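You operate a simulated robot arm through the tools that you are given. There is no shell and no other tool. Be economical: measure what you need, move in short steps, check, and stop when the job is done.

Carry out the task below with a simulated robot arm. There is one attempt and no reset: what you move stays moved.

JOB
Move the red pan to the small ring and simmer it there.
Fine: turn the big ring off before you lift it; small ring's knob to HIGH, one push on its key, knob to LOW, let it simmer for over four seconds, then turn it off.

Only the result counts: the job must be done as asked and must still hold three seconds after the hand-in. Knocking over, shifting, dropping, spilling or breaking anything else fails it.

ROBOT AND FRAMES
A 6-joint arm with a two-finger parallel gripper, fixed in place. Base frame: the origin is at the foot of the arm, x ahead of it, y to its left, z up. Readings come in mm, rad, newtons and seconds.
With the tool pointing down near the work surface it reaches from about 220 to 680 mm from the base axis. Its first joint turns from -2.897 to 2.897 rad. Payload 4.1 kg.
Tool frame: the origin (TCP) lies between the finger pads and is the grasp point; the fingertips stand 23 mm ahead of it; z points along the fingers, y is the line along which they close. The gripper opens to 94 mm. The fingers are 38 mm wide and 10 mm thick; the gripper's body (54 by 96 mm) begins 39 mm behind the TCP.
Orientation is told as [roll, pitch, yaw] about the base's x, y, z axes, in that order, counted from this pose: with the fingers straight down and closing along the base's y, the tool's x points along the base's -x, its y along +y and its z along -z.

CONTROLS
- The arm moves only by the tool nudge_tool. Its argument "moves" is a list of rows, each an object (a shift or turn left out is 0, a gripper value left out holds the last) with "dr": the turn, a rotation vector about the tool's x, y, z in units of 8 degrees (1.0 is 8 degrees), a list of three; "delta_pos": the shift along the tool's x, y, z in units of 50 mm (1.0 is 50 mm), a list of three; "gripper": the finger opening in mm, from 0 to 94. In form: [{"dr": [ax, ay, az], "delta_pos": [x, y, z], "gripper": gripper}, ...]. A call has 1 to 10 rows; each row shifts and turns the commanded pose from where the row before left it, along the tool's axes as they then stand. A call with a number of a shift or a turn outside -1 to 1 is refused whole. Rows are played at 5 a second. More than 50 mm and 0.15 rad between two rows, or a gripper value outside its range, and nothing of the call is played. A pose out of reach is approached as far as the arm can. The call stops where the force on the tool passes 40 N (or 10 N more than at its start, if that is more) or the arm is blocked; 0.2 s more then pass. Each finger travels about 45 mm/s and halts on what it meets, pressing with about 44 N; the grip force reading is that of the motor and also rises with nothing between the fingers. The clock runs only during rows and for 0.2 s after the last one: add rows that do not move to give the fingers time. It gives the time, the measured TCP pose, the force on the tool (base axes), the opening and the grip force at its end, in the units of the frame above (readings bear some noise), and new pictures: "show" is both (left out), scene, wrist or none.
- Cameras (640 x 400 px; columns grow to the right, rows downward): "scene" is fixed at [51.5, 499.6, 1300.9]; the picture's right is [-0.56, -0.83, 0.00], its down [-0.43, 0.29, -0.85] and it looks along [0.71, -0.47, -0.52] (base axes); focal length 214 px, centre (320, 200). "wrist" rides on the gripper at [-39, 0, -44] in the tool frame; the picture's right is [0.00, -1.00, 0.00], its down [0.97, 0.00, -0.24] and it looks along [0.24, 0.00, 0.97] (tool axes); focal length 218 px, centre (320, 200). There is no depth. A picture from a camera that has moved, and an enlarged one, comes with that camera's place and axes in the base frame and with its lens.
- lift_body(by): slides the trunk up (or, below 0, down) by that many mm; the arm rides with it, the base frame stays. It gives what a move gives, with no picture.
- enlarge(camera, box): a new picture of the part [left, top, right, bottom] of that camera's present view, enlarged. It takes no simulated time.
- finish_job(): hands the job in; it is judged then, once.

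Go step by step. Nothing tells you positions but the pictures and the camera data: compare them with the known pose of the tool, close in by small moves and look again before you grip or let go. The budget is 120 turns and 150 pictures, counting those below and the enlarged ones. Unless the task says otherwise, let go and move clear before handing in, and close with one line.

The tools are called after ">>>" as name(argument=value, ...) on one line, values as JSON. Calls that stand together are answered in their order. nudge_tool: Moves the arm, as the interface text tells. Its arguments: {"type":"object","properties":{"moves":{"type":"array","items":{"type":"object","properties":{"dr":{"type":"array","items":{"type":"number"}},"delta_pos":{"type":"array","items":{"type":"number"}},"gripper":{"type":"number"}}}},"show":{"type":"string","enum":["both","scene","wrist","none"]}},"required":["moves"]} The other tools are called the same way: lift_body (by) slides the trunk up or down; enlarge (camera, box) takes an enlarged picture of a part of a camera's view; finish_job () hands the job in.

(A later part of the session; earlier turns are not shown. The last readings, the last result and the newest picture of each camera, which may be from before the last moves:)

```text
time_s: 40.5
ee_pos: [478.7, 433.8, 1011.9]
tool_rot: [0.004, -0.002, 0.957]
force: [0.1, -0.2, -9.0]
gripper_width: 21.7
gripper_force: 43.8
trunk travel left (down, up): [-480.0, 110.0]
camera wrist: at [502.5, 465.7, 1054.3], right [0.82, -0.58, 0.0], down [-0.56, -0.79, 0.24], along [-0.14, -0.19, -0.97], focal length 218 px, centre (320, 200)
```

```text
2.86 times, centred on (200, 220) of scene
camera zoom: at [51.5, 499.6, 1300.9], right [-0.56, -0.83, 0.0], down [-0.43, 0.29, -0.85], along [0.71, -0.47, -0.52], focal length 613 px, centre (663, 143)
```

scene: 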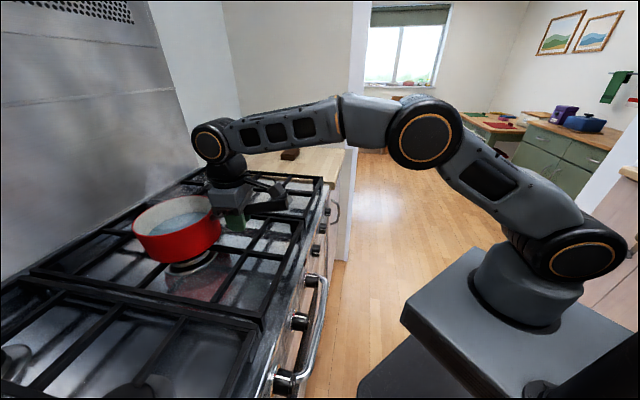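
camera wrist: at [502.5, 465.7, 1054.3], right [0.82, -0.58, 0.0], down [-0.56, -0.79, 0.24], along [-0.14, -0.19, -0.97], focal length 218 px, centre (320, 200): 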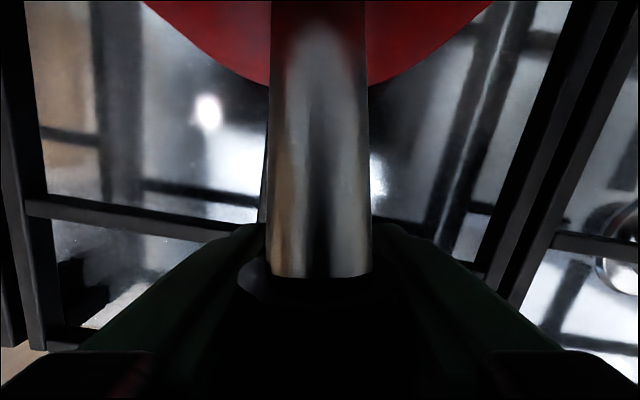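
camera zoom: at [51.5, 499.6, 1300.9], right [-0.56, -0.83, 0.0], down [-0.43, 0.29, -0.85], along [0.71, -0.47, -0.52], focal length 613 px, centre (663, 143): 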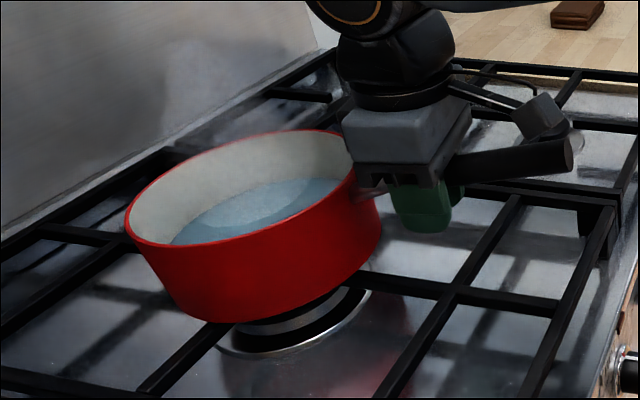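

The pan's far side is still resting, so the torsional grip is too weak here. I'll set it back down, open, and re-grip on the metal stem right beside the wall so the finger edges brace against the pan.

>>> nudge_tool(moves=[{"delta_pos": [0, 0, 0.05]}, {"delta_pos": [0, 0, 0.05]}, {"delta_pos": [0, 0, 0.05]}, {"delta_pos": [0, 0, 0.04]}, {}, {"gripper": 60}, {}, {}, {}], show="both")

```text
time_s: 42.5
ee_pos: [475.4, 433.8, 1003.0]
tool_rot: [0.004, -0.004, 0.956]
force: [0.9, -0.4, -0.3]
gripper_width: 59.9
gripper_force: 0.2
trunk travel left (down, up): [-480.0, 110.0]
camera wrist: at [500.4, 465.5, 1045.5], right [0.82, -0.58, 0.0], down [-0.56, -0.79, 0.24], along [-0.14, -0.19, -0.97], focal length 218 px, centre (320, 200)
```

scene: 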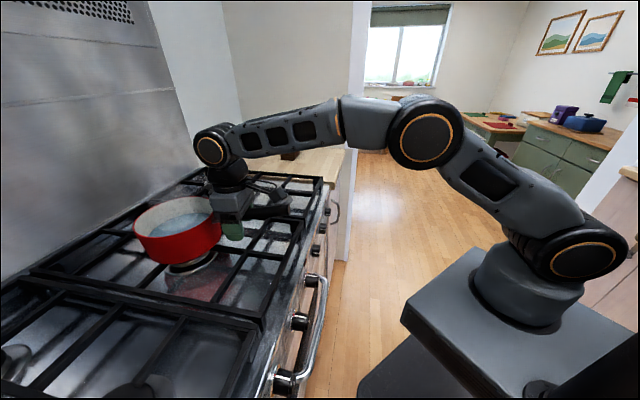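
wrist: 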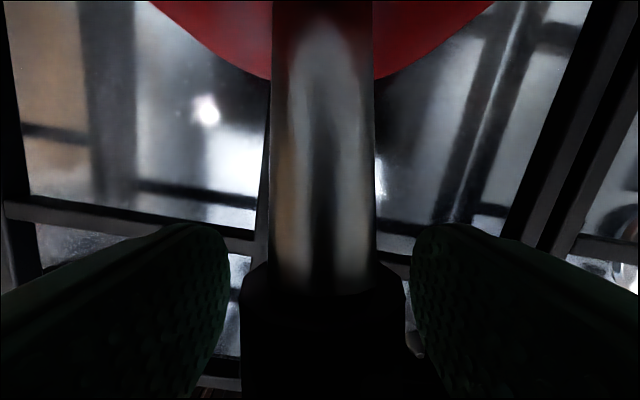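

>>> nudge_tool(moves=[{"dr": [0, -0.6, 0], "delta_pos": [-0.2, 0, 0]}, {"delta_pos": [-0.2, 0, 0]}, {"delta_pos": [-0.2, 0, 0.03]}, {"delta_pos": [-0.18, 0, 0]}, {}], show="both")

>>> enlarge(camera="scene", box=[120, 150, 320, 290])

```text
time_s: 43.7
ee_pos: [499.6, 462.9, 1005.3]
tool_rot: [0.004, -0.088, 0.955]
force: [0.3, -0.7, 0.0]
gripper_width: 60.2
gripper_force: 0.2
trunk travel left (down, up): [-480.0, 110.0]
camera wrist: at [521.3, 492.4, 1050.4], right [0.82, -0.58, 0.0], down [-0.57, -0.81, 0.16], along [-0.09, -0.13, -0.99], focal length 218 px, centre (320, 200)
```

scene: 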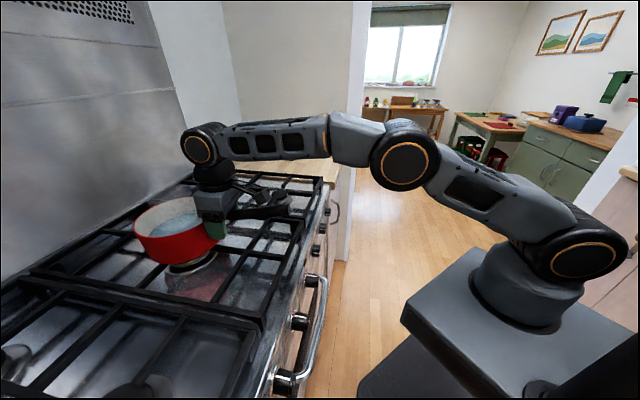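
wrist: 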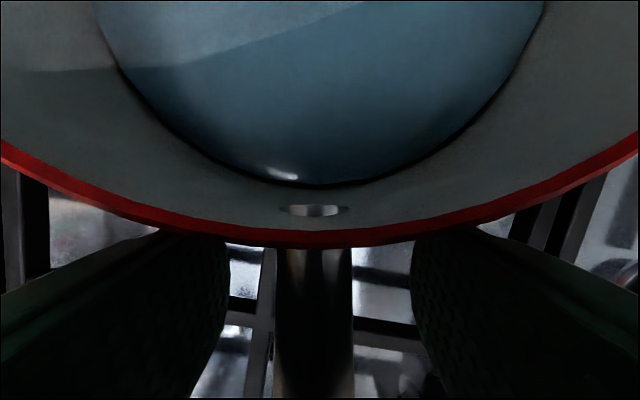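

```text
2.86 times, centred on (220, 220) of scene
camera zoom: at [51.5, 499.6, 1300.9], right [-0.56, -0.83, 0.0], down [-0.43, 0.29, -0.85], along [0.71, -0.47, -0.52], focal length 613 px, centre (606, 143)
```

zoom: 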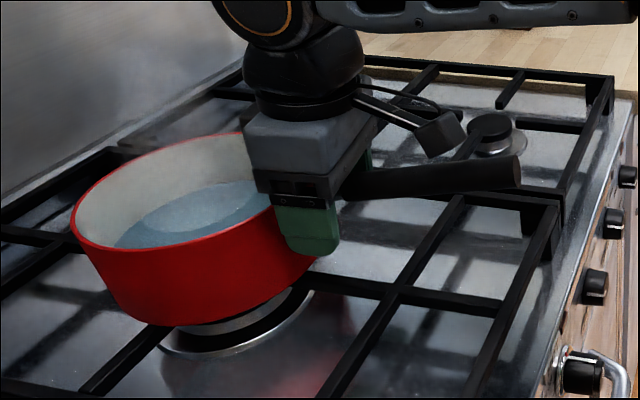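

Fingers are right beside the wall, straddling the stem. A little deeper, then close.

>>> nudge_tool(moves=[{"delta_pos": [0, 0, 0.12]}, {"gripper": 4}, {}, {}, {}, {}], show="wrist")

```text
time_s: 45.1
ee_pos: [500.2, 464.4, 997.9]
tool_rot: [0.004, -0.087, 0.955]
force: [-0.7, 0.7, 0.1]
gripper_width: 20.9
gripper_force: 44.2
trunk travel left (down, up): [-480.0, 110.0]
camera wrist: at [521.4, 493.6, 1043.9], right [0.82, -0.58, 0.0], down [-0.57, -0.81, 0.16], along [-0.09, -0.13, -0.99], focal length 218 px, centre (320, 200)
```

wrist: 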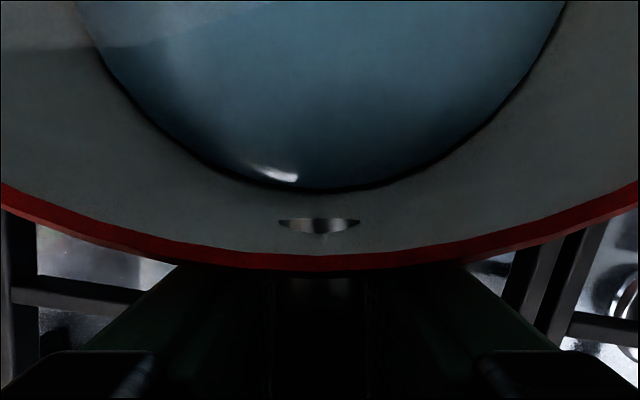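

>>> nudge_tool(moves=[{"delta_pos": [0, 0, -0.05]}, {"delta_pos": [0, 0, -0.05]}, {"delta_pos": [0, 0, -0.05]}, {"delta_pos": [0, 0, -0.05]}, {}], show="wrist")

>>> enlarge(camera="scene", box=[120, 150, 320, 290])

```text
time_s: 46.3
ee_pos: [501.2, 465.3, 1007.7]
tool_rot: [0.004, -0.087, 0.956]
force: [0.6, -0.4, -9.4]
gripper_width: 21.1
gripper_force: 44.1
trunk travel left (down, up): [-480.0, 110.0]
camera wrist: at [522.4, 494.0, 1052.7], right [0.82, -0.58, 0.0], down [-0.57, -0.81, 0.16], along [-0.09, -0.13, -0.99], focal length 218 px, centre (320, 200)
```

wrist: 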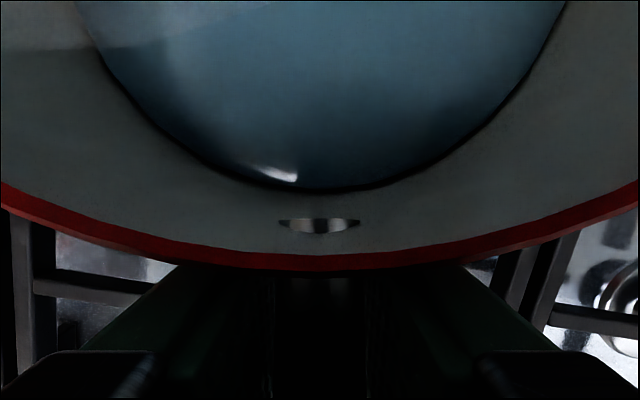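

```text
2.86 times, centred on (220, 220) of scene
camera zoom: at [51.5, 499.6, 1300.9], right [-0.56, -0.83, 0.0], down [-0.43, 0.29, -0.85], along [0.71, -0.47, -0.52], focal length 613 px, centre (606, 143)
```

zoom: 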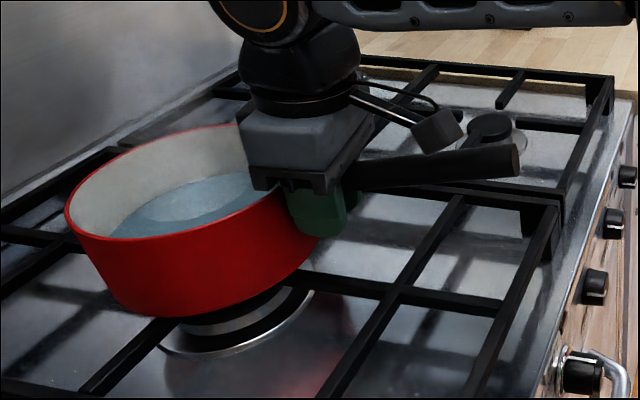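

Solid lift, with weight about 9.4 N and no slip. Raise with the trunk, then travel over toward the front-right ring.

>>> lift_body(by=45)

>>> nudge_tool(moves=[{"delta_pos": [0.17, -0.263, -0.015]}, {"delta_pos": [0.17, -0.263, -0.015]}, {"delta_pos": [0.17, -0.263, -0.015]}, {"delta_pos": [0.17, -0.263, -0.015]}, {"delta_pos": [0.17, -0.263, -0.015]}, {"delta_pos": [0.17, -0.263, -0.015]}, {"delta_pos": [0.17, -0.263, -0.015]}, {"delta_pos": [0.17, -0.263, -0.015]}, {"delta_pos": [0.17, -0.263, -0.015]}, {"delta_pos": [0.17, -0.263, -0.015]}], show="both")

```text
time_s: 47.2
ee_pos: [501.4, 465.4, 1051.8]
tool_rot: [0.004, -0.085, 0.956]
force: [0.5, -0.4, -10.1]
gripper_width: 21.4
gripper_force: 44.0
trunk travel left (down, up): [-525.0, 65.0]
```

```text
time_s: 49.4
ee_pos: [559.8, 318.3, 1053.0]
tool_rot: [0.004, -0.086, 0.957]
force: [-0.6, -0.5, -10.3]
gripper_width: 20.9
gripper_force: 44.0
trunk travel left (down, up): [-525.0, 65.0]
camera wrist: at [581.9, 347.6, 1098.2], right [0.82, -0.58, 0.0], down [-0.57, -0.81, 0.16], along [-0.09, -0.13, -0.99], focal length 218 px, centre (320, 200)
```

scene: 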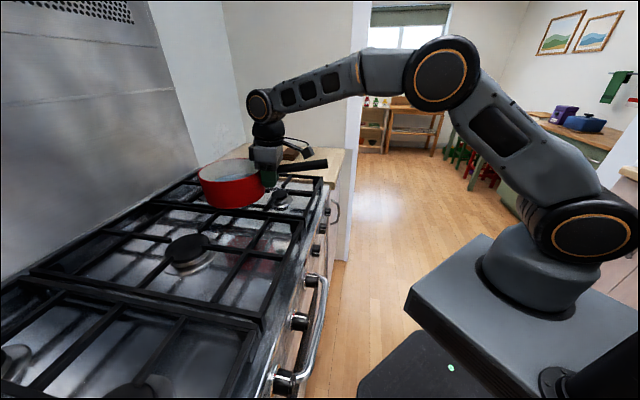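
wrist: 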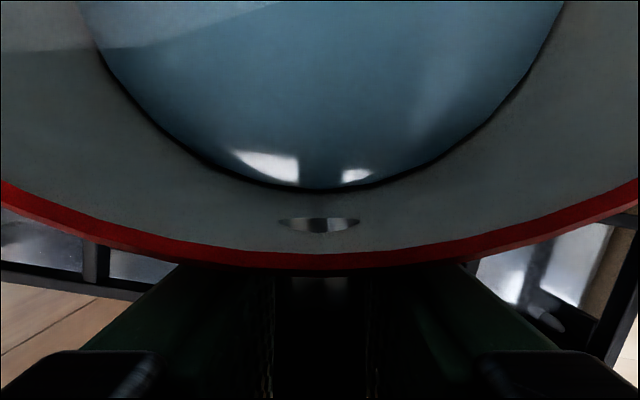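

>>> nudge_tool(moves=[{"delta_pos": [0.167, -0.263, -0.015]}, {"delta_pos": [0.167, -0.263, -0.015]}, {"delta_pos": [0.167, -0.263, -0.015]}, {"delta_pos": [0.167, -0.263, -0.015]}, {"delta_pos": [0.167, -0.263, -0.015]}, {"delta_pos": [0.167, -0.263, -0.015]}, {"delta_pos": [0.167, -0.263, -0.015]}, {"delta_pos": [0.167, -0.263, -0.015]}, {"delta_pos": [0.167, -0.263, -0.015]}, {"delta_pos": [0.167, -0.263, -0.015]}], show="both")

>>> enlarge(camera="scene", box=[180, 120, 360, 240])

```text
time_s: 51.6
ee_pos: [619.6, 173.1, 1052.9]
tool_rot: [0.003, -0.088, 0.955]
force: [0.2, -0.4, -9.3]
gripper_width: 21.0
gripper_force: 43.5
trunk travel left (down, up): [-525.0, 65.0]
camera wrist: at [640.7, 202.3, 1098.1], right [0.82, -0.58, 0.0], down [-0.57, -0.81, 0.16], along [-0.09, -0.13, -0.99], focal length 218 px, centre (320, 200)
```

scene: 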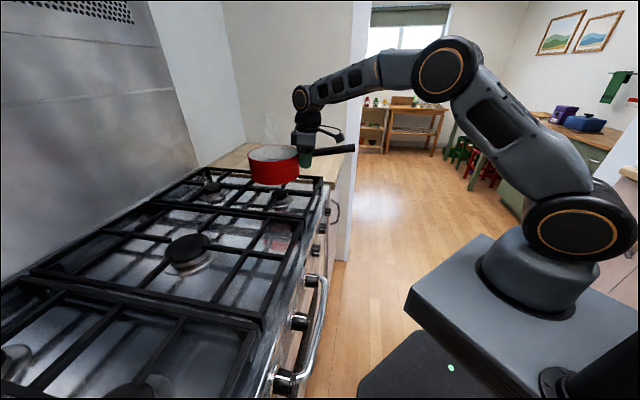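
wrist: 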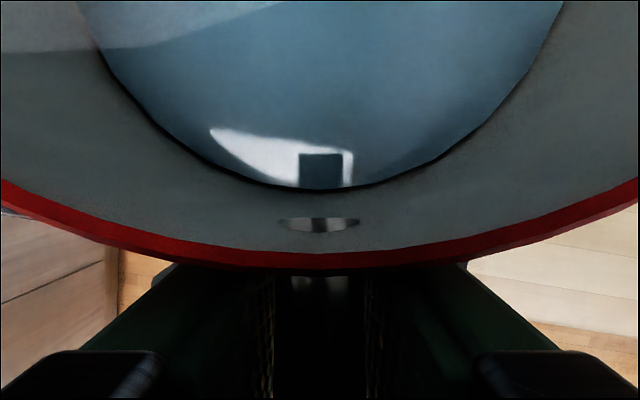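

```text
3.33 times, centred on (270, 180) of scene
camera zoom: at [51.5, 499.6, 1300.9], right [-0.56, -0.83, 0.0], down [-0.43, 0.29, -0.85], along [0.71, -0.47, -0.52], focal length 715 px, centre (487, 267)
```

zoom: 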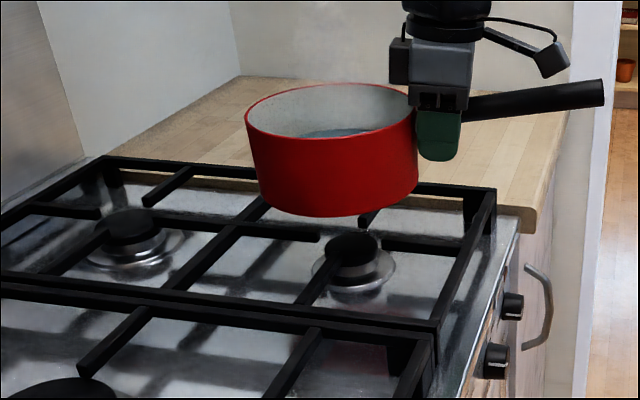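

The pan is above the SMALL ring, within a few mm of centre. Lowering with the trunk, then the final 10 mm slowly.

>>> lift_body(by=-45)

>>> nudge_tool(moves=[{"delta_pos": [0, 0, 0.04]}, {"delta_pos": [0, 0, 0.04]}, {"delta_pos": [0, 0, 0.04]}, {"delta_pos": [0, 0, 0.04]}, {}], show="scene")

>>> enlarge(camera="scene", box=[180, 120, 360, 240])

```text
time_s: 52.5
ee_pos: [619.1, 175.0, 1007.6]
tool_rot: [0.005, -0.087, 0.957]
force: [0.0, -0.3, -9.3]
gripper_width: 20.9
gripper_force: 44.1
trunk travel left (down, up): [-480.0, 110.0]
```

```text
time_s: 53.7
ee_pos: [619.0, 174.2, 998.8]
tool_rot: [0.004, -0.086, 0.956]
force: [0.0, 0.7, -9.9]
gripper_width: 20.8
gripper_force: 43.9
trunk travel left (down, up): [-480.0, 110.0]
```

scene: 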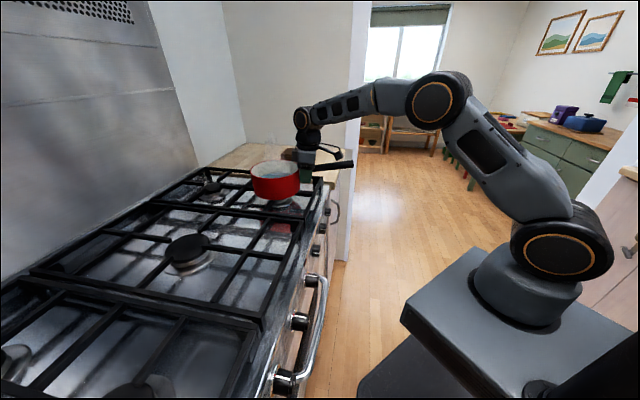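

```text
3.33 times, centred on (270, 180) of scene
camera zoom: at [51.5, 499.6, 1300.9], right [-0.56, -0.83, 0.0], down [-0.43, 0.29, -0.85], along [0.71, -0.47, -0.52], focal length 715 px, centre (487, 267)
```

zoom: 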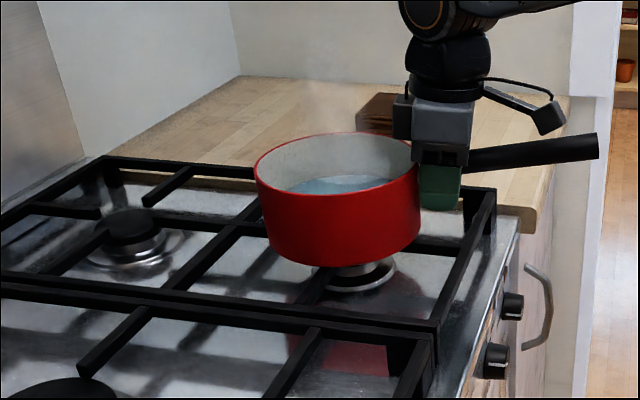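

>>> nudge_tool(moves=[{"delta_pos": [0, 0, 0.03]}, {"delta_pos": [0, 0, 0.03]}, {}], show="none")

```text
time_s: 54.5
ee_pos: [619.8, 174.8, 999.3]
tool_rot: [0.0, -0.09, 0.957]
force: [-1.8, -2.1, 2.3]
gripper_width: 20.9
gripper_force: 44.1
trunk travel left (down, up): [-480.0, 110.0]
```

Contact: the pan's weight is on the grate. Release and back off.

>>> nudge_tool(moves=[{"delta_pos": [0, 0, -0.02]}, {"gripper": 60}, {}, {}, {}], show="both")

>>> enlarge(camera="scene", box=[180, 120, 360, 240])

```text
time_s: 55.7
ee_pos: [618.3, 175.5, 996.8]
tool_rot: [0.003, -0.086, 0.957]
force: [0.0, -0.1, -0.1]
gripper_width: 60.1
gripper_force: 0.2
trunk travel left (down, up): [-480.0, 110.0]
camera wrist: at [640.7, 203.5, 1043.5], right [0.82, -0.58, 0.0], down [-0.57, -0.81, 0.16], along [-0.09, -0.13, -0.99], focal length 218 px, centre (320, 200)
```

scene: 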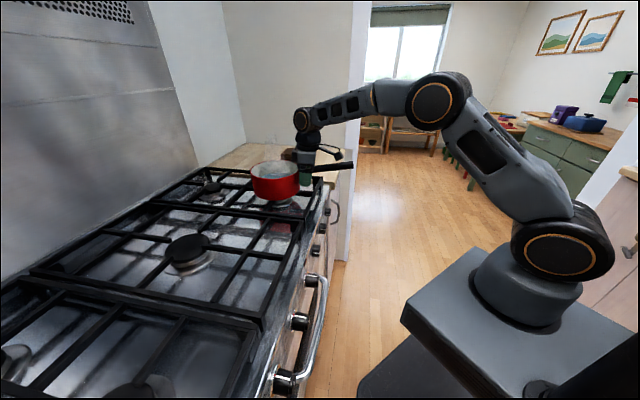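
wrist: 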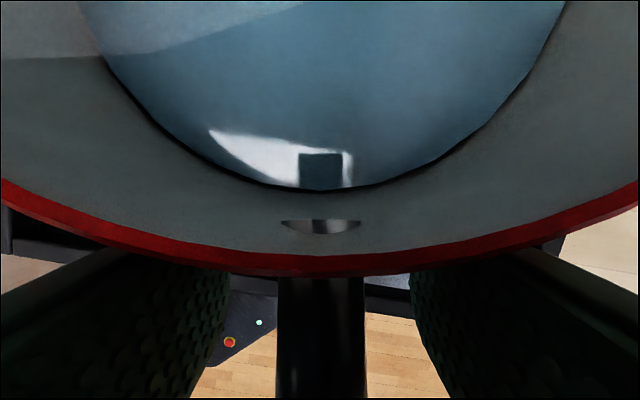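

```text
3.33 times, centred on (270, 180) of scene
camera zoom: at [51.5, 499.6, 1300.9], right [-0.56, -0.83, 0.0], down [-0.43, 0.29, -0.85], along [0.71, -0.47, -0.52], focal length 715 px, centre (487, 267)
```

zoom: 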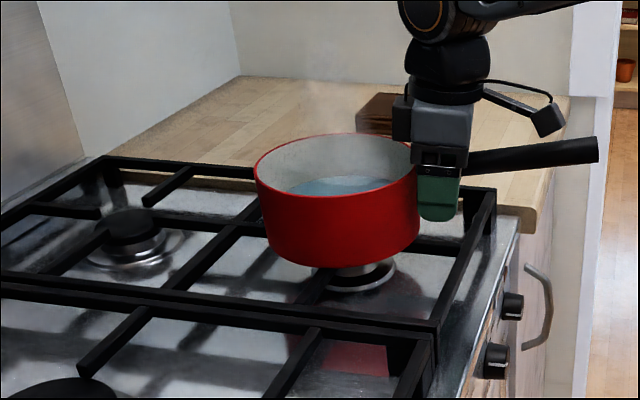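

>>> nudge_tool(moves=[{"gripper": 80}, {"delta_pos": [0, 0, -0.8]}, {"delta_pos": [0, 0, -0.8]}, {"delta_pos": [0.8, 0, -0.4]}, {"delta_pos": [0.8, 0, -0.4]}, {"delta_pos": [0.8, 0, -0.4]}, {"dr": [0, -1, 0]}, {"dr": [0, -1, 0]}, {}], show="wrist")

>>> enlarge(camera="wrist", box=[140, 0, 500, 225])

```text
time_s: 57.7
ee_pos: [544.0, 69.5, 1125.5]
tool_rot: [0.003, -0.366, 0.957]
force: [-1.1, -0.9, -0.6]
gripper_width: 80.0
gripper_force: 0.1
trunk travel left (down, up): [-480.0, 110.0]
camera wrist: at [556.5, 85.0, 1179.9], right [0.82, -0.58, 0.0], down [-0.57, -0.81, -0.12], along [0.07, 0.1, -0.99], focal length 218 px, centre (320, 200)
```

wrist: 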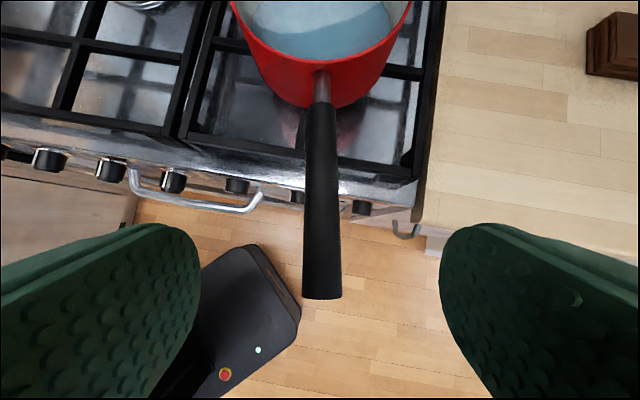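

```text
1.78 times, centred on (320, 112) of wrist
camera zoom: at [556.5, 85.0, 1179.9], right [0.82, -0.58, 0.0], down [-0.57, -0.81, -0.12], along [0.07, 0.1, -0.99], focal length 388 px, centre (320, 356)
```

zoom: 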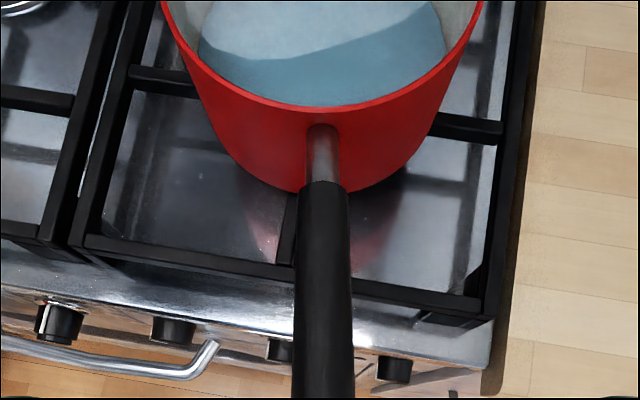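

The pan is centred over the SMALL ring. Now I swing back toward the SMALL knob: correct yaw to 45° and move up and left of the handle.

>>> nudge_tool(moves=[{"dr": [0.22, 0, 0.575]}, {"dr": [0.22, 0, 0.575]}, {"delta_pos": [0.105, 0.736, -0.423]}, {"delta_pos": [0.105, 0.736, -0.423]}, {"delta_pos": [0.105, 0.736, -0.423]}, {"delta_pos": [0.105, 0.736, -0.423]}, {"delta_pos": [0.105, 0.736, -0.423]}, {"delta_pos": [0.105, 0.736, -0.423]}, {"delta_pos": [0.105, 0.736, -0.423]}, {}], show="none")

>>> nudge_tool(moves=[{"dr": [0, -1, 0]}, {"dr": [0, -1, 0]}, {"dr": [0, -1, 0]}, {"dr": [0, -1, 0]}, {"dr": [0, -1, 0]}, {"dr": [0, -1, 0]}, {"dr": [0, -1, 0]}, {"dr": [0, -1, 0]}, {"dr": [0, -0.62, 0]}, {}], show="scene")

```text
time_s: 59.9
ee_pos: [298.8, 189.1, 1251.7]
tool_rot: [0.003, -0.366, 0.783]
force: [-0.1, 0.6, -0.8]
gripper_width: 80.0
gripper_force: 0.0
trunk travel left (down, up): [-480.0, 110.0]
```

```text
time_s: 62.1
ee_pos: [313.4, 211.3, 1240.5]
tool_rot: [0.313, -1.485, 0.516]
force: [1.4, -0.3, 0.3]
gripper_width: 79.8
gripper_force: 0.1
out of reach, approached as far as the arm can: row 9
trunk travel left (down, up): [-480.0, 110.0]
```

scene: 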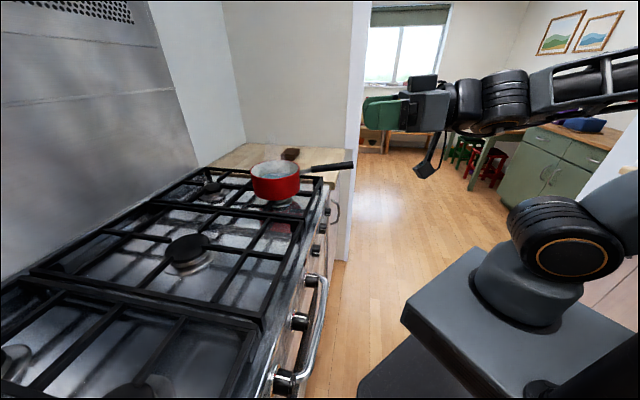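

>>> lift_body(by=-440)

>>> nudge_tool(moves=[{"dr": [0, -0.55, 0]}, {}], show="wrist")

```text
refused: -440 is not a number from -400 to 400
```

```text
time_s: 62.7
ee_pos: [313.8, 210.1, 1256.6]
tool_rot: [2.504, -1.54, -1.681]
force: [-0.1, 0.0, -0.3]
gripper_width: 80.1
gripper_force: 0.0
out of reach, approached as far as the arm can: row 1
trunk travel left (down, up): [-480.0, 110.0]
camera wrist: at [285.9, 176.3, 1293.7], right [0.73, -0.68, -0.02], down [-0.16, -0.15, -0.98], along [0.66, 0.72, -0.22], focal length 218 px, centre (320, 200)
```

wrist: 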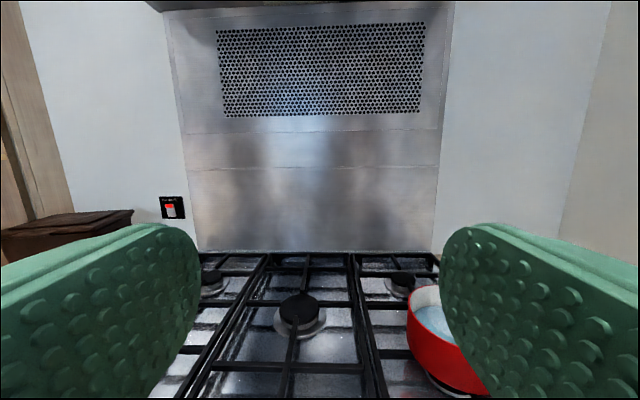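

>>> lift_body(by=-400)

>>> lift_body(by=-57)

>>> nudge_tool(moves=[{}], show="wrist")

```text
time_s: 64.9
ee_pos: [332.5, 214.6, 1105.2]
tool_rot: [0.441, -1.413, 0.367]
force: [0.7, 0.7, -0.6]
gripper_width: 80.1
gripper_force: 0.0
trunk travel left (down, up): [-239.0, 351.0]
stopped: the arm was blocked; the commanded pose is now the measured one
```

```text
time_s: 65.9
ee_pos: [332.7, 215.7, 1057.6]
tool_rot: [0.429, -1.399, 0.378]
force: [0.0, 0.2, 0.1]
gripper_width: 79.9
gripper_force: 0.1
trunk travel left (down, up): [-182.0, 408.0]
```

```text
time_s: 66.3
ee_pos: [344.2, 217.4, 877.8]
tool_rot: [0.399, -1.359, 0.402]
force: [0.9, 0.1, -1.9]
gripper_width: 80.1
gripper_force: 0.1
trunk travel left (down, up): [-182.0, 408.0]
camera wrist: at [322.5, 190.5, 922.8], right [0.71, -0.7, -0.08], down [-0.35, -0.25, -0.9], along [0.61, 0.67, -0.42], focal length 218 px, centre (320, 200)
```

wrist: 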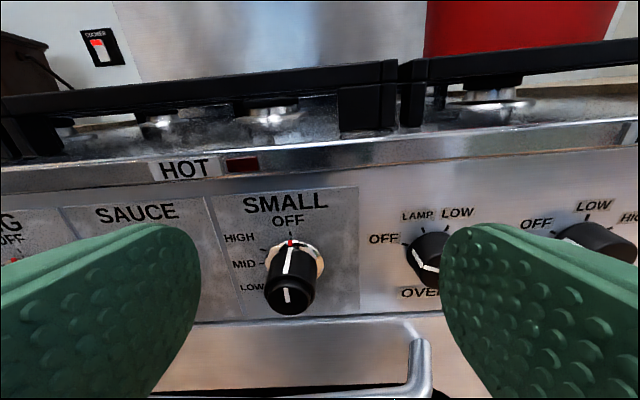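

The trunk move glitched midway; I check the scene before continuing.

>>> nudge_tool(moves=[{}], show="scene")

```text
time_s: 66.7
ee_pos: [341.8, 217.3, 875.9]
tool_rot: [0.406, -1.365, 0.393]
force: [0.3, 0.9, -0.3]
gripper_width: 80.1
gripper_force: 0.0
trunk travel left (down, up): [-182.0, 408.0]
```

scene: 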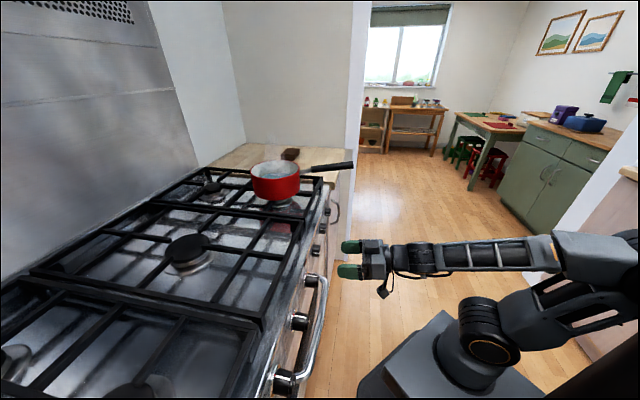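

>>> nudge_tool(moves=[{"dr": [0, 0, -0.57]}, {"dr": [0.18, -0.7, 0]}, {"dr": [0, -0.67, 0]}, {}], show="none")

>>> lift_body(by=-78)

>>> nudge_tool(moves=[{}], show="wrist")

```text
time_s: 67.7
ee_pos: [352.3, 221.1, 938.8]
tool_rot: [-2.87, -1.47, -2.632]
force: [0.3, -0.6, -0.2]
gripper_width: 79.8
gripper_force: 0.0
out of reach, approached as far as the arm can: row 1, 2, 3
trunk travel left (down, up): [-182.0, 408.0]
```

```text
time_s: 68.8
ee_pos: [353.8, 221.8, 858.7]
tool_rot: [-2.875, -1.476, -2.627]
force: [0.3, 0.3, 0.3]
gripper_width: 79.8
gripper_force: 0.1
trunk travel left (down, up): [-104.0, 486.0]
```

```text
time_s: 69.2
ee_pos: [352.6, 221.9, 858.0]
tool_rot: [-2.874, -1.476, -2.626]
force: [0.2, -0.2, -0.2]
gripper_width: 80.0
gripper_force: 0.1
trunk travel left (down, up): [-104.0, 486.0]
camera wrist: at [320.0, 188.9, 892.1], right [0.7, -0.71, 0.03], down [-0.09, -0.12, -0.99], along [0.7, 0.69, -0.15], focal length 218 px, centre (320, 200)
```

wrist: 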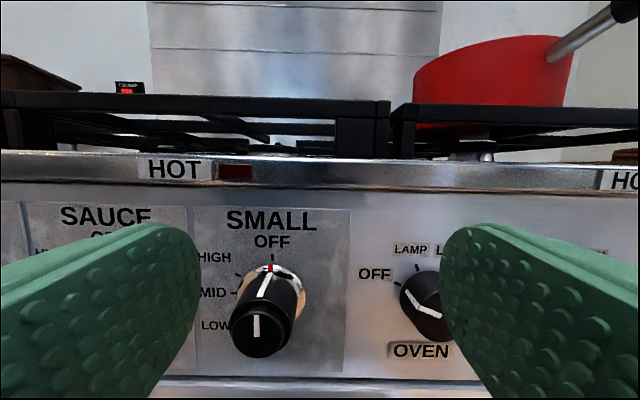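

>>> lift_body(by=-55)

>>> nudge_tool(moves=[{"dr": [0, 0.65, 0.21], "delta_pos": [0, 0.28, 0]}, {}], show="wrist")

```text
time_s: 70.2
ee_pos: [353.4, 221.5, 803.0]
tool_rot: [-2.874, -1.475, -2.624]
force: [-0.1, -0.6, -0.3]
gripper_width: 80.0
gripper_force: 0.1
trunk travel left (down, up): [-49.0, 541.0]
```

```text
time_s: 70.8
ee_pos: [346.9, 234.6, 798.8]
tool_rot: [0.449, -1.555, 0.336]
force: [-0.2, 0.3, -0.2]
gripper_width: 80.2
gripper_force: 0.0
trunk travel left (down, up): [-49.0, 541.0]
camera wrist: at [317.6, 203.8, 836.1], right [0.7, -0.71, -0.01], down [-0.18, -0.17, -0.97], along [0.68, 0.68, -0.25], focal length 218 px, centre (320, 200)
```

wrist: 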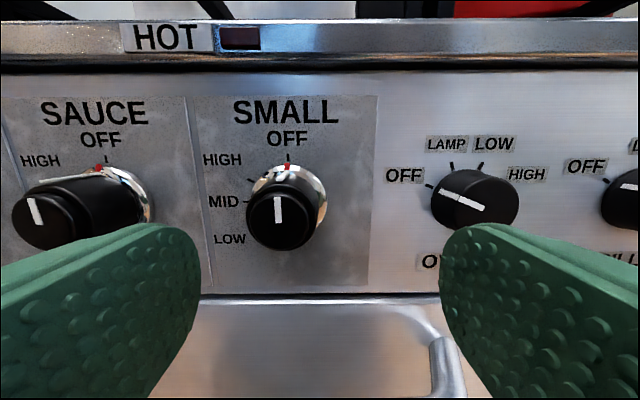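

SMALL's knob is about 22 mm left of the tool line. Shift left and advance to check centring.

>>> nudge_tool(moves=[{"delta_pos": [-0.05, 0.45, 0]}, {"delta_pos": [0, 0, 0.6]}, {}], show="wrist")

```text
time_s: 71.6
ee_pos: [353.7, 258.7, 807.6]
tool_rot: [2.493, -1.567, -1.706]
force: [-0.1, 0.3, 0.0]
gripper_width: 79.8
gripper_force: 0.0
out of reach, approached as far as the arm can: row 1, 2
trunk travel left (down, up): [-49.0, 541.0]
camera wrist: at [322.9, 227.0, 845.3], right [0.71, -0.71, 0.0], down [-0.17, -0.17, -0.97], along [0.69, 0.69, -0.24], focal length 218 px, centre (320, 200)
```

wrist: 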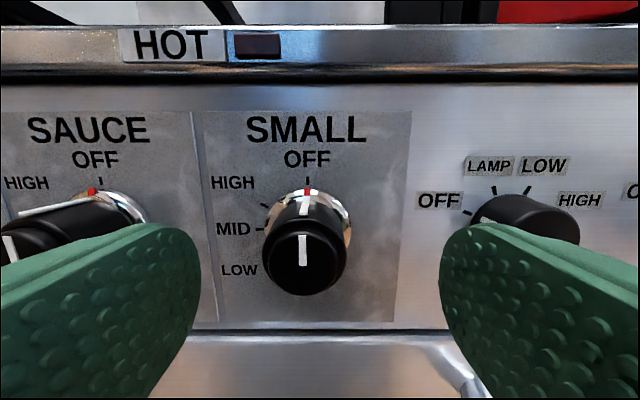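

>>> lift_body(by=-5)

>>> nudge_tool(moves=[{"delta_pos": [0, 0.12, 0.3]}, {}], show="wrist")

```text
time_s: 72.1
ee_pos: [352.5, 258.6, 802.3]
tool_rot: [2.118, -1.568, -1.331]
force: [-0.8, 0.5, 0.0]
gripper_width: 80.1
gripper_force: 0.0
trunk travel left (down, up): [-44.0, 546.0]
```

```text
time_s: 72.7
ee_pos: [362.9, 267.7, 803.8]
tool_rot: [1.654, -1.569, -0.86]
force: [0.5, -0.5, -0.2]
gripper_width: 80.0
gripper_force: 0.0
out of reach, approached as far as the arm can: row 1
trunk travel left (down, up): [-44.0, 546.0]
camera wrist: at [333.4, 236.9, 840.6], right [0.71, -0.7, 0.0], down [-0.17, -0.17, -0.97], along [0.68, 0.69, -0.24], focal length 218 px, centre (320, 200)
```

wrist: 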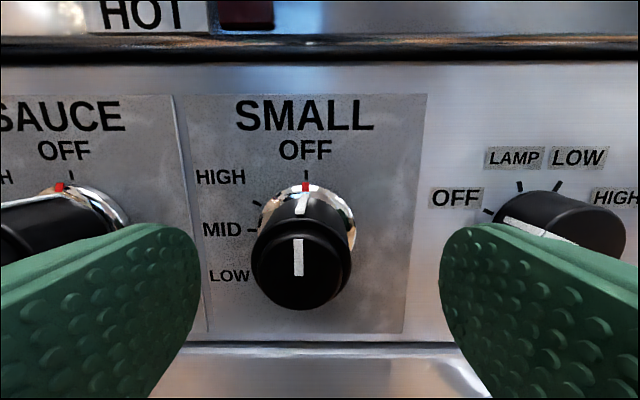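

>>> lift_body(by=-20)

>>> nudge_tool(moves=[{"delta_pos": [-0.43, 0, 0]}, {"delta_pos": [0, 0.12, 0]}, {}], show="wrist")

```text
time_s: 73.4
ee_pos: [362.3, 268.9, 783.1]
tool_rot: [1.668, -1.567, -0.877]
force: [0.1, -0.6, 0.0]
gripper_width: 80.1
gripper_force: 0.1
trunk travel left (down, up): [-24.0, 566.0]
```

```text
time_s: 74.2
ee_pos: [360.4, 274.6, 805.6]
tool_rot: [1.233, -1.567, -0.437]
force: [0.7, -0.2, -1.1]
gripper_width: 80.1
gripper_force: 0.0
trunk travel left (down, up): [-24.0, 566.0]
camera wrist: at [330.1, 242.3, 843.0], right [0.72, -0.7, 0.0], down [-0.17, -0.17, -0.97], along [0.68, 0.69, -0.24], focal length 218 px, centre (320, 200)
```

wrist: 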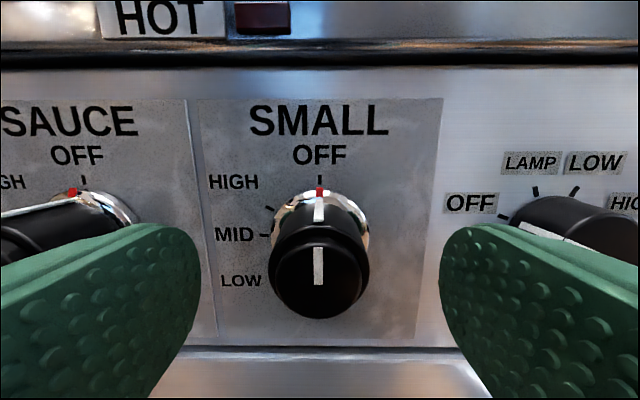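

Centred. Pre-roll +30°, advance 22 mm and look before gripping.

>>> nudge_tool(moves=[{"dr": [0, 0, 1]}, {"dr": [0, 0, 1]}, {"dr": [0, 0, 1]}, {"dr": [0, 0, 0.75]}, {"delta_pos": [0, 0, 0.44]}, {}], show="wrist")

```text
time_s: 75.6
ee_pos: [375.6, 286.2, 804.0]
tool_rot: [1.566, -1.044, -0.77]
force: [0.2, 0.7, 0.0]
gripper_width: 80.0
gripper_force: 0.0
trunk travel left (down, up): [-24.0, 566.0]
camera wrist: at [360.7, 241.5, 836.6], right [0.62, -0.6, -0.5], down [-0.52, 0.17, -0.84], along [0.59, 0.78, -0.21], focal length 218 px, centre (320, 200)
```

wrist: 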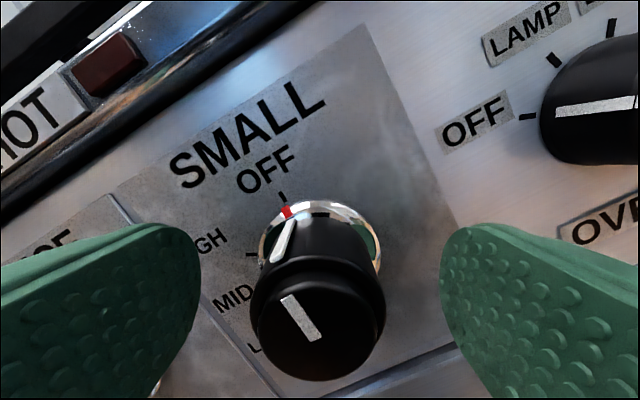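

Centred in both rolls. Closing on the knob.

>>> nudge_tool(moves=[{"gripper": 20}, {}, {}, {}, {}], show="wrist")

```text
time_s: 76.8
ee_pos: [376.0, 286.9, 805.1]
tool_rot: [1.569, -1.045, -0.771]
force: [0.1, 2.6, 1.7]
gripper_width: 38.3
gripper_force: 45.1
trunk travel left (down, up): [-24.0, 566.0]
camera wrist: at [360.4, 241.7, 836.9], right [0.62, -0.6, -0.5], down [-0.52, 0.17, -0.84], along [0.59, 0.78, -0.21], focal length 218 px, centre (320, 200)
```

wrist: 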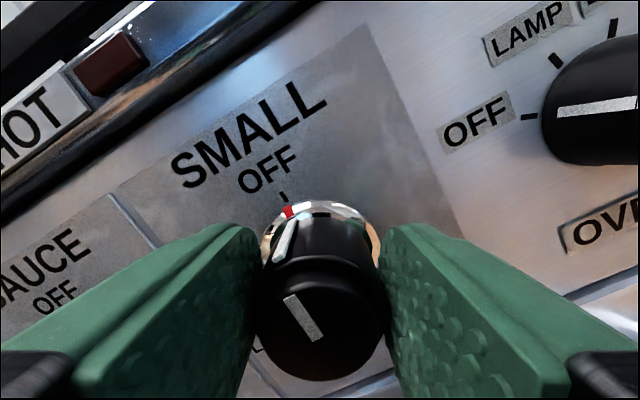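

Gripped at 38 mm. Turn 60° counter-clockwise to HIGH.

>>> nudge_tool(moves=[{"dr": [0, 0, -1]}, {"dr": [0, 0, -1]}, {"dr": [0, 0, -1]}, {"dr": [0, 0, -1]}, {"dr": [0, 0, -1]}, {"dr": [0, 0, -1]}, {"dr": [0, 0, -1]}, {"dr": [0, 0, -0.5]}, {}], show="wrist")

```text
time_s: 77.8
ee_pos: [374.2, 288.4, 805.9]
tool_rot: [-1.613, -1.531, 2.421]
force: [-13.3, 36.4, 0.7]
gripper_width: 38.5
gripper_force: 44.7
out of reach, approached as far as the arm can: row 5
trunk travel left (down, up): [-24.0, 566.0]
stopped in row 5: the force on the tool passed its limit (the readings are from after the stop); the commanded pose is now the measured one
camera wrist: at [343.2, 258.1, 842.6], right [0.72, -0.69, 0.04], down [-0.14, -0.2, -0.97], along [0.68, 0.69, -0.24], focal length 218 px, centre (320, 200)
```

wrist: 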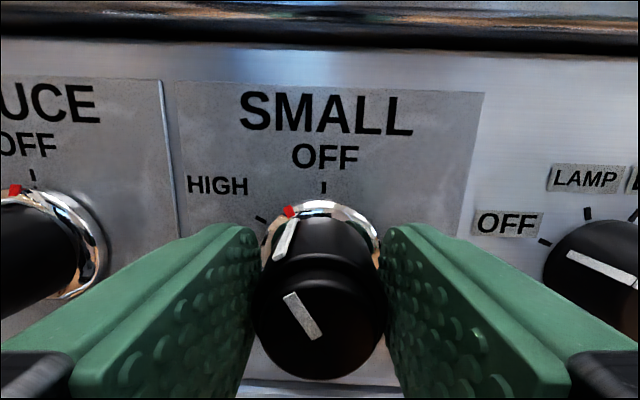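

An arm limit stopped the turn at about −32°. I'll release, back off, gain margin by lowering the trunk further and raising the tool, then regrip.

>>> nudge_tool(moves=[{"gripper": 80}, {}, {}, {}, {"delta_pos": [0, 0, -0.4]}, {}], show="none")

>>> lift_body(by=-23)

>>> nudge_tool(moves=[{"delta_pos": [-0.45, 0, 0]}, {}], show="wrist")

```text
time_s: 79.2
ee_pos: [362.3, 272.5, 806.8]
tool_rot: [-1.623, -1.535, 2.423]
force: [-0.3, -0.6, -0.4]
gripper_width: 79.9
gripper_force: 0.1
trunk travel left (down, up): [-24.0, 566.0]
```

```text
time_s: 79.9
ee_pos: [362.6, 271.5, 783.4]
tool_rot: [-1.627, -1.535, 2.427]
force: [-0.4, -1.4, 0.5]
gripper_width: 79.9
gripper_force: 0.1
trunk travel left (down, up): [-1.0, 589.0]
```

```text
time_s: 80.5
ee_pos: [361.5, 273.3, 804.6]
tool_rot: [-1.615, -1.535, 2.415]
force: [-0.4, 0.1, 0.1]
gripper_width: 80.1
gripper_force: 0.0
trunk travel left (down, up): [-1.0, 589.0]
camera wrist: at [330.7, 242.3, 842.4], right [0.72, -0.7, 0.04], down [-0.14, -0.19, -0.97], along [0.68, 0.69, -0.24], focal length 218 px, centre (320, 200)
```

wrist: 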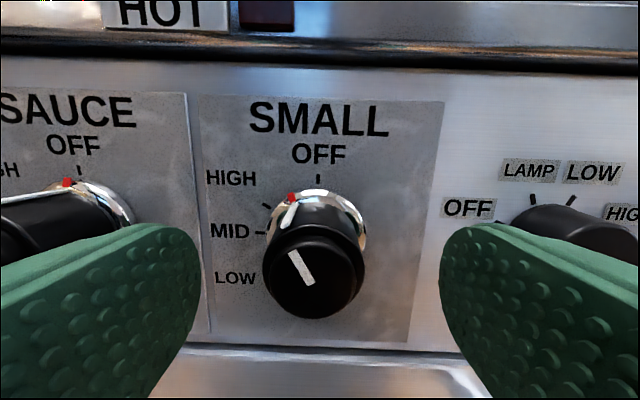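

>>> nudge_tool(moves=[{"dr": [0, 0, -1]}, {"dr": [0, 0, -1]}, {"dr": [0, 0, -1]}, {"dr": [0, 0, -1]}, {"dr": [0, 0, -1]}, {"dr": [0, 0, -1]}, {"dr": [0, 0, -1]}, {}], show="none")

>>> nudge_tool(moves=[{"dr": [0, 0, 1]}, {"dr": [0, 0, 1]}, {"dr": [0, 0, 1]}, {"dr": [0, 0, 1]}, {"dr": [0, 0, 1]}, {"dr": [0, 0, 1]}, {"dr": [0, 0, 1]}, {"dr": [0, 0, 1]}, {"dr": [0, 0, 1]}, {}], show="wrist")

```text
time_s: 82.3
ee_pos: [377.2, 226.2, 843.8]
tool_rot: [-1.563, -0.562, 2.369]
force: [0.1, -0.4, -0.1]
gripper_width: 80.2
gripper_force: 0.1
out of reach, approached as far as the arm can: row 2, 3, 4, 5, 6, 7
trunk travel left (down, up): [-1.0, 589.0]
```

```text
time_s: 84.5
ee_pos: [376.2, 226.0, 842.5]
tool_rot: [1.558, -1.32, -0.76]
force: [-0.9, 0.5, 0.2]
gripper_width: 80.3
gripper_force: 0.0
trunk travel left (down, up): [-1.0, 589.0]
camera wrist: at [354.5, 188.0, 878.8], right [0.69, -0.68, -0.25], down [-0.34, -0.01, -0.94], along [0.63, 0.74, -0.24], focal length 218 px, centre (320, 200)
```

wrist: 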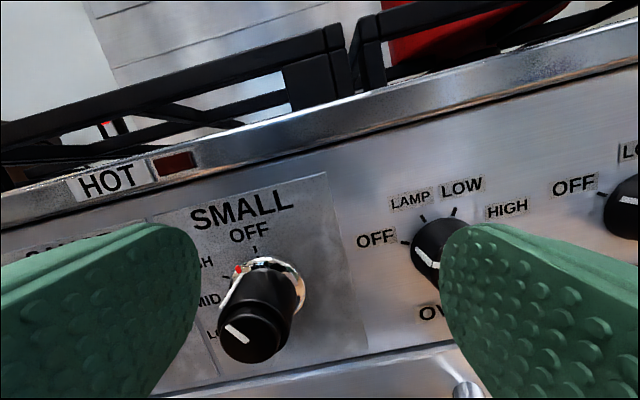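

Negative roll is outside the wrist range here, but positive roll works. I return to the knob axis and use only positive rolls.

>>> nudge_tool(moves=[{"delta_pos": [0.477, 0.347, 0]}, {"delta_pos": [0.477, 0.347, 0.2]}, {"dr": [0, 0, 1]}, {"dr": [0, 0, 1]}, {"dr": [0, 0, 1]}, {"dr": [0, 0, 1]}, {"dr": [0, 0, 1]}, {"dr": [0, 0, 1]}, {"delta_pos": [0, 0, 0.2]}, {}], show="wrist")

```text
time_s: 86.7
ee_pos: [353.5, 273.4, 807.5]
tool_rot: [1.573, -0.49, -0.773]
force: [-0.2, 0.5, 0.0]
gripper_width: 80.1
gripper_force: 0.0
trunk travel left (down, up): [-1.0, 589.0]
camera wrist: at [349.3, 217.7, 824.3], right [0.34, -0.33, -0.88], down [-0.78, 0.43, -0.46], along [0.52, 0.84, -0.11], focal length 218 px, centre (320, 200)
```

wrist: 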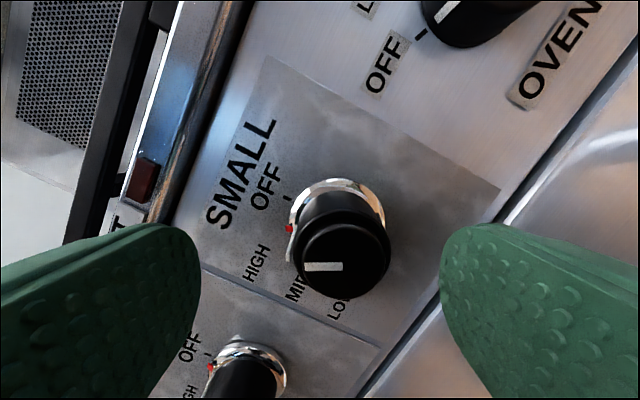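

>>> nudge_tool(moves=[{"delta_pos": [0, -0.11, 0.4]}, {}], show="wrist")

```text
time_s: 87.3
ee_pos: [369.0, 284.0, 803.7]
tool_rot: [1.572, -0.49, -0.771]
force: [0.0, 0.6, -0.3]
gripper_width: 80.1
gripper_force: 0.1
trunk travel left (down, up): [-1.0, 589.0]
camera wrist: at [365.1, 229.8, 819.5], right [0.34, -0.33, -0.88], down [-0.78, 0.43, -0.46], along [0.53, 0.84, -0.11], focal length 218 px, centre (320, 200)
```

wrist: 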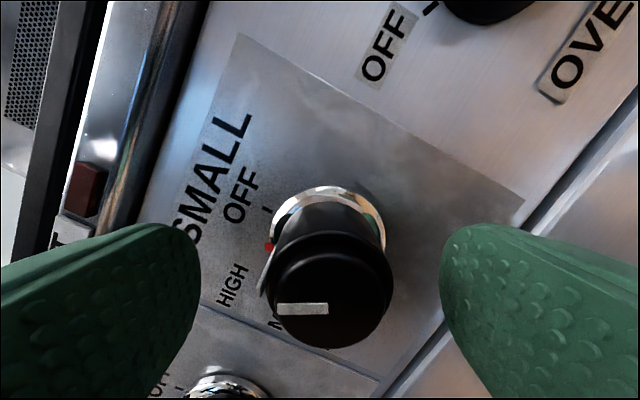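

>>> nudge_tool(moves=[{"delta_pos": [0, -0.05, 0.14]}, {"gripper": 20}, {}, {}, {}, {}], show="none")

>>> nudge_tool(moves=[{"dr": [0, 0, -1]}, {"dr": [0, 0, -1]}, {"dr": [0, 0, -1]}, {"dr": [0, 0, -0.6]}, {}], show="wrist")

```text
time_s: 88.7
ee_pos: [375.8, 288.0, 801.7]
tool_rot: [1.574, -0.488, -0.774]
force: [1.8, 3.8, 6.3]
gripper_width: 38.7
gripper_force: 45.2
trunk travel left (down, up): [-1.0, 589.0]
```

```text
time_s: 89.9
ee_pos: [377.0, 289.1, 802.5]
tool_rot: [1.58, -0.994, -0.777]
force: [6.5, 8.7, 15.9]
gripper_width: 38.7
gripper_force: 45.3
trunk travel left (down, up): [-1.0, 589.0]
camera wrist: at [361.3, 242.4, 832.7], right [0.6, -0.58, -0.55], down [-0.54, 0.2, -0.81], along [0.58, 0.79, -0.2], focal length 218 px, centre (320, 200)
```

wrist: 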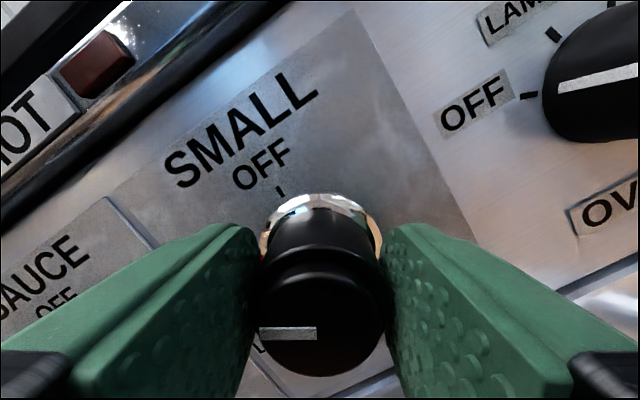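

>>> nudge_tool(moves=[{"dr": [0, 0, -0.6]}, {}, {"gripper": 80}, {}, {}, {}, {"delta_pos": [0, 0, -0.6]}, {}], show="both")

>>> enlarge(camera="wrist", box=[200, 120, 420, 320])

```text
time_s: 91.7
ee_pos: [354.3, 266.0, 800.6]
tool_rot: [1.575, -1.076, -0.775]
force: [-0.3, 0.3, -0.3]
gripper_width: 80.1
gripper_force: 0.0
trunk travel left (down, up): [-1.0, 589.0]
camera wrist: at [338.0, 220.7, 832.9], right [0.63, -0.61, -0.48], down [-0.5, 0.15, -0.85], along [0.6, 0.78, -0.21], focal length 218 px, centre (320, 200)
```

scene: 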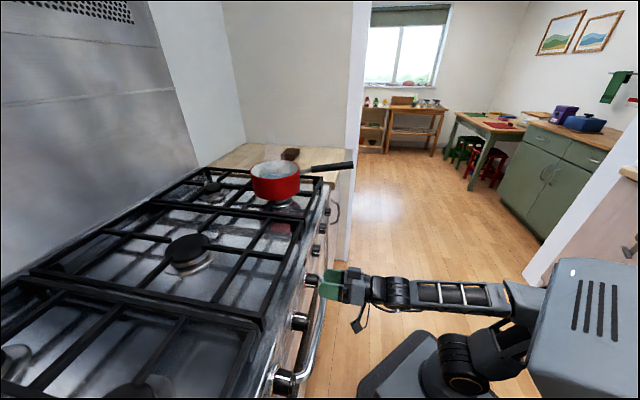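
wrist: 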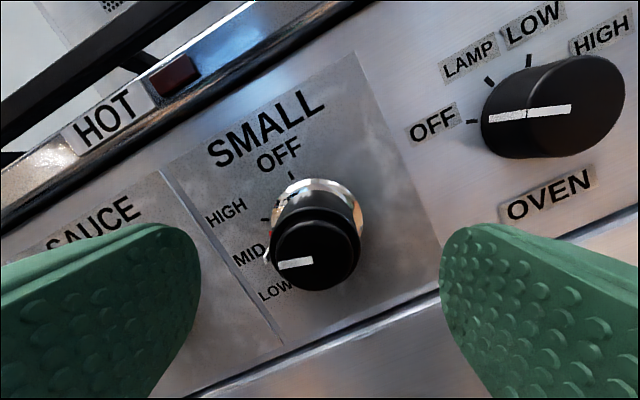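

```text
2.00 times, centred on (310, 220) of wrist
camera zoom: at [338.0, 220.7, 832.9], right [0.63, -0.61, -0.48], down [-0.5, 0.15, -0.85], along [0.6, 0.78, -0.21], focal length 436 px, centre (340, 160)
```

zoom: 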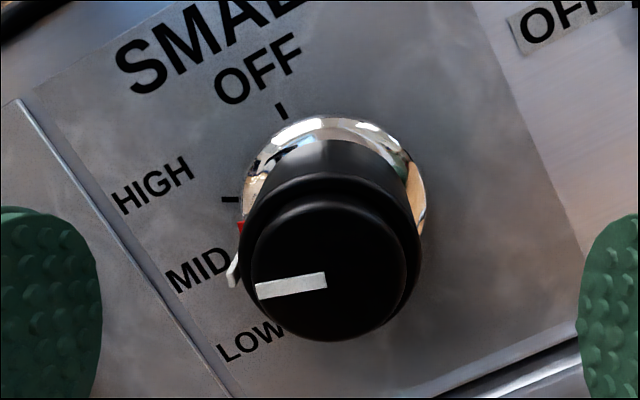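

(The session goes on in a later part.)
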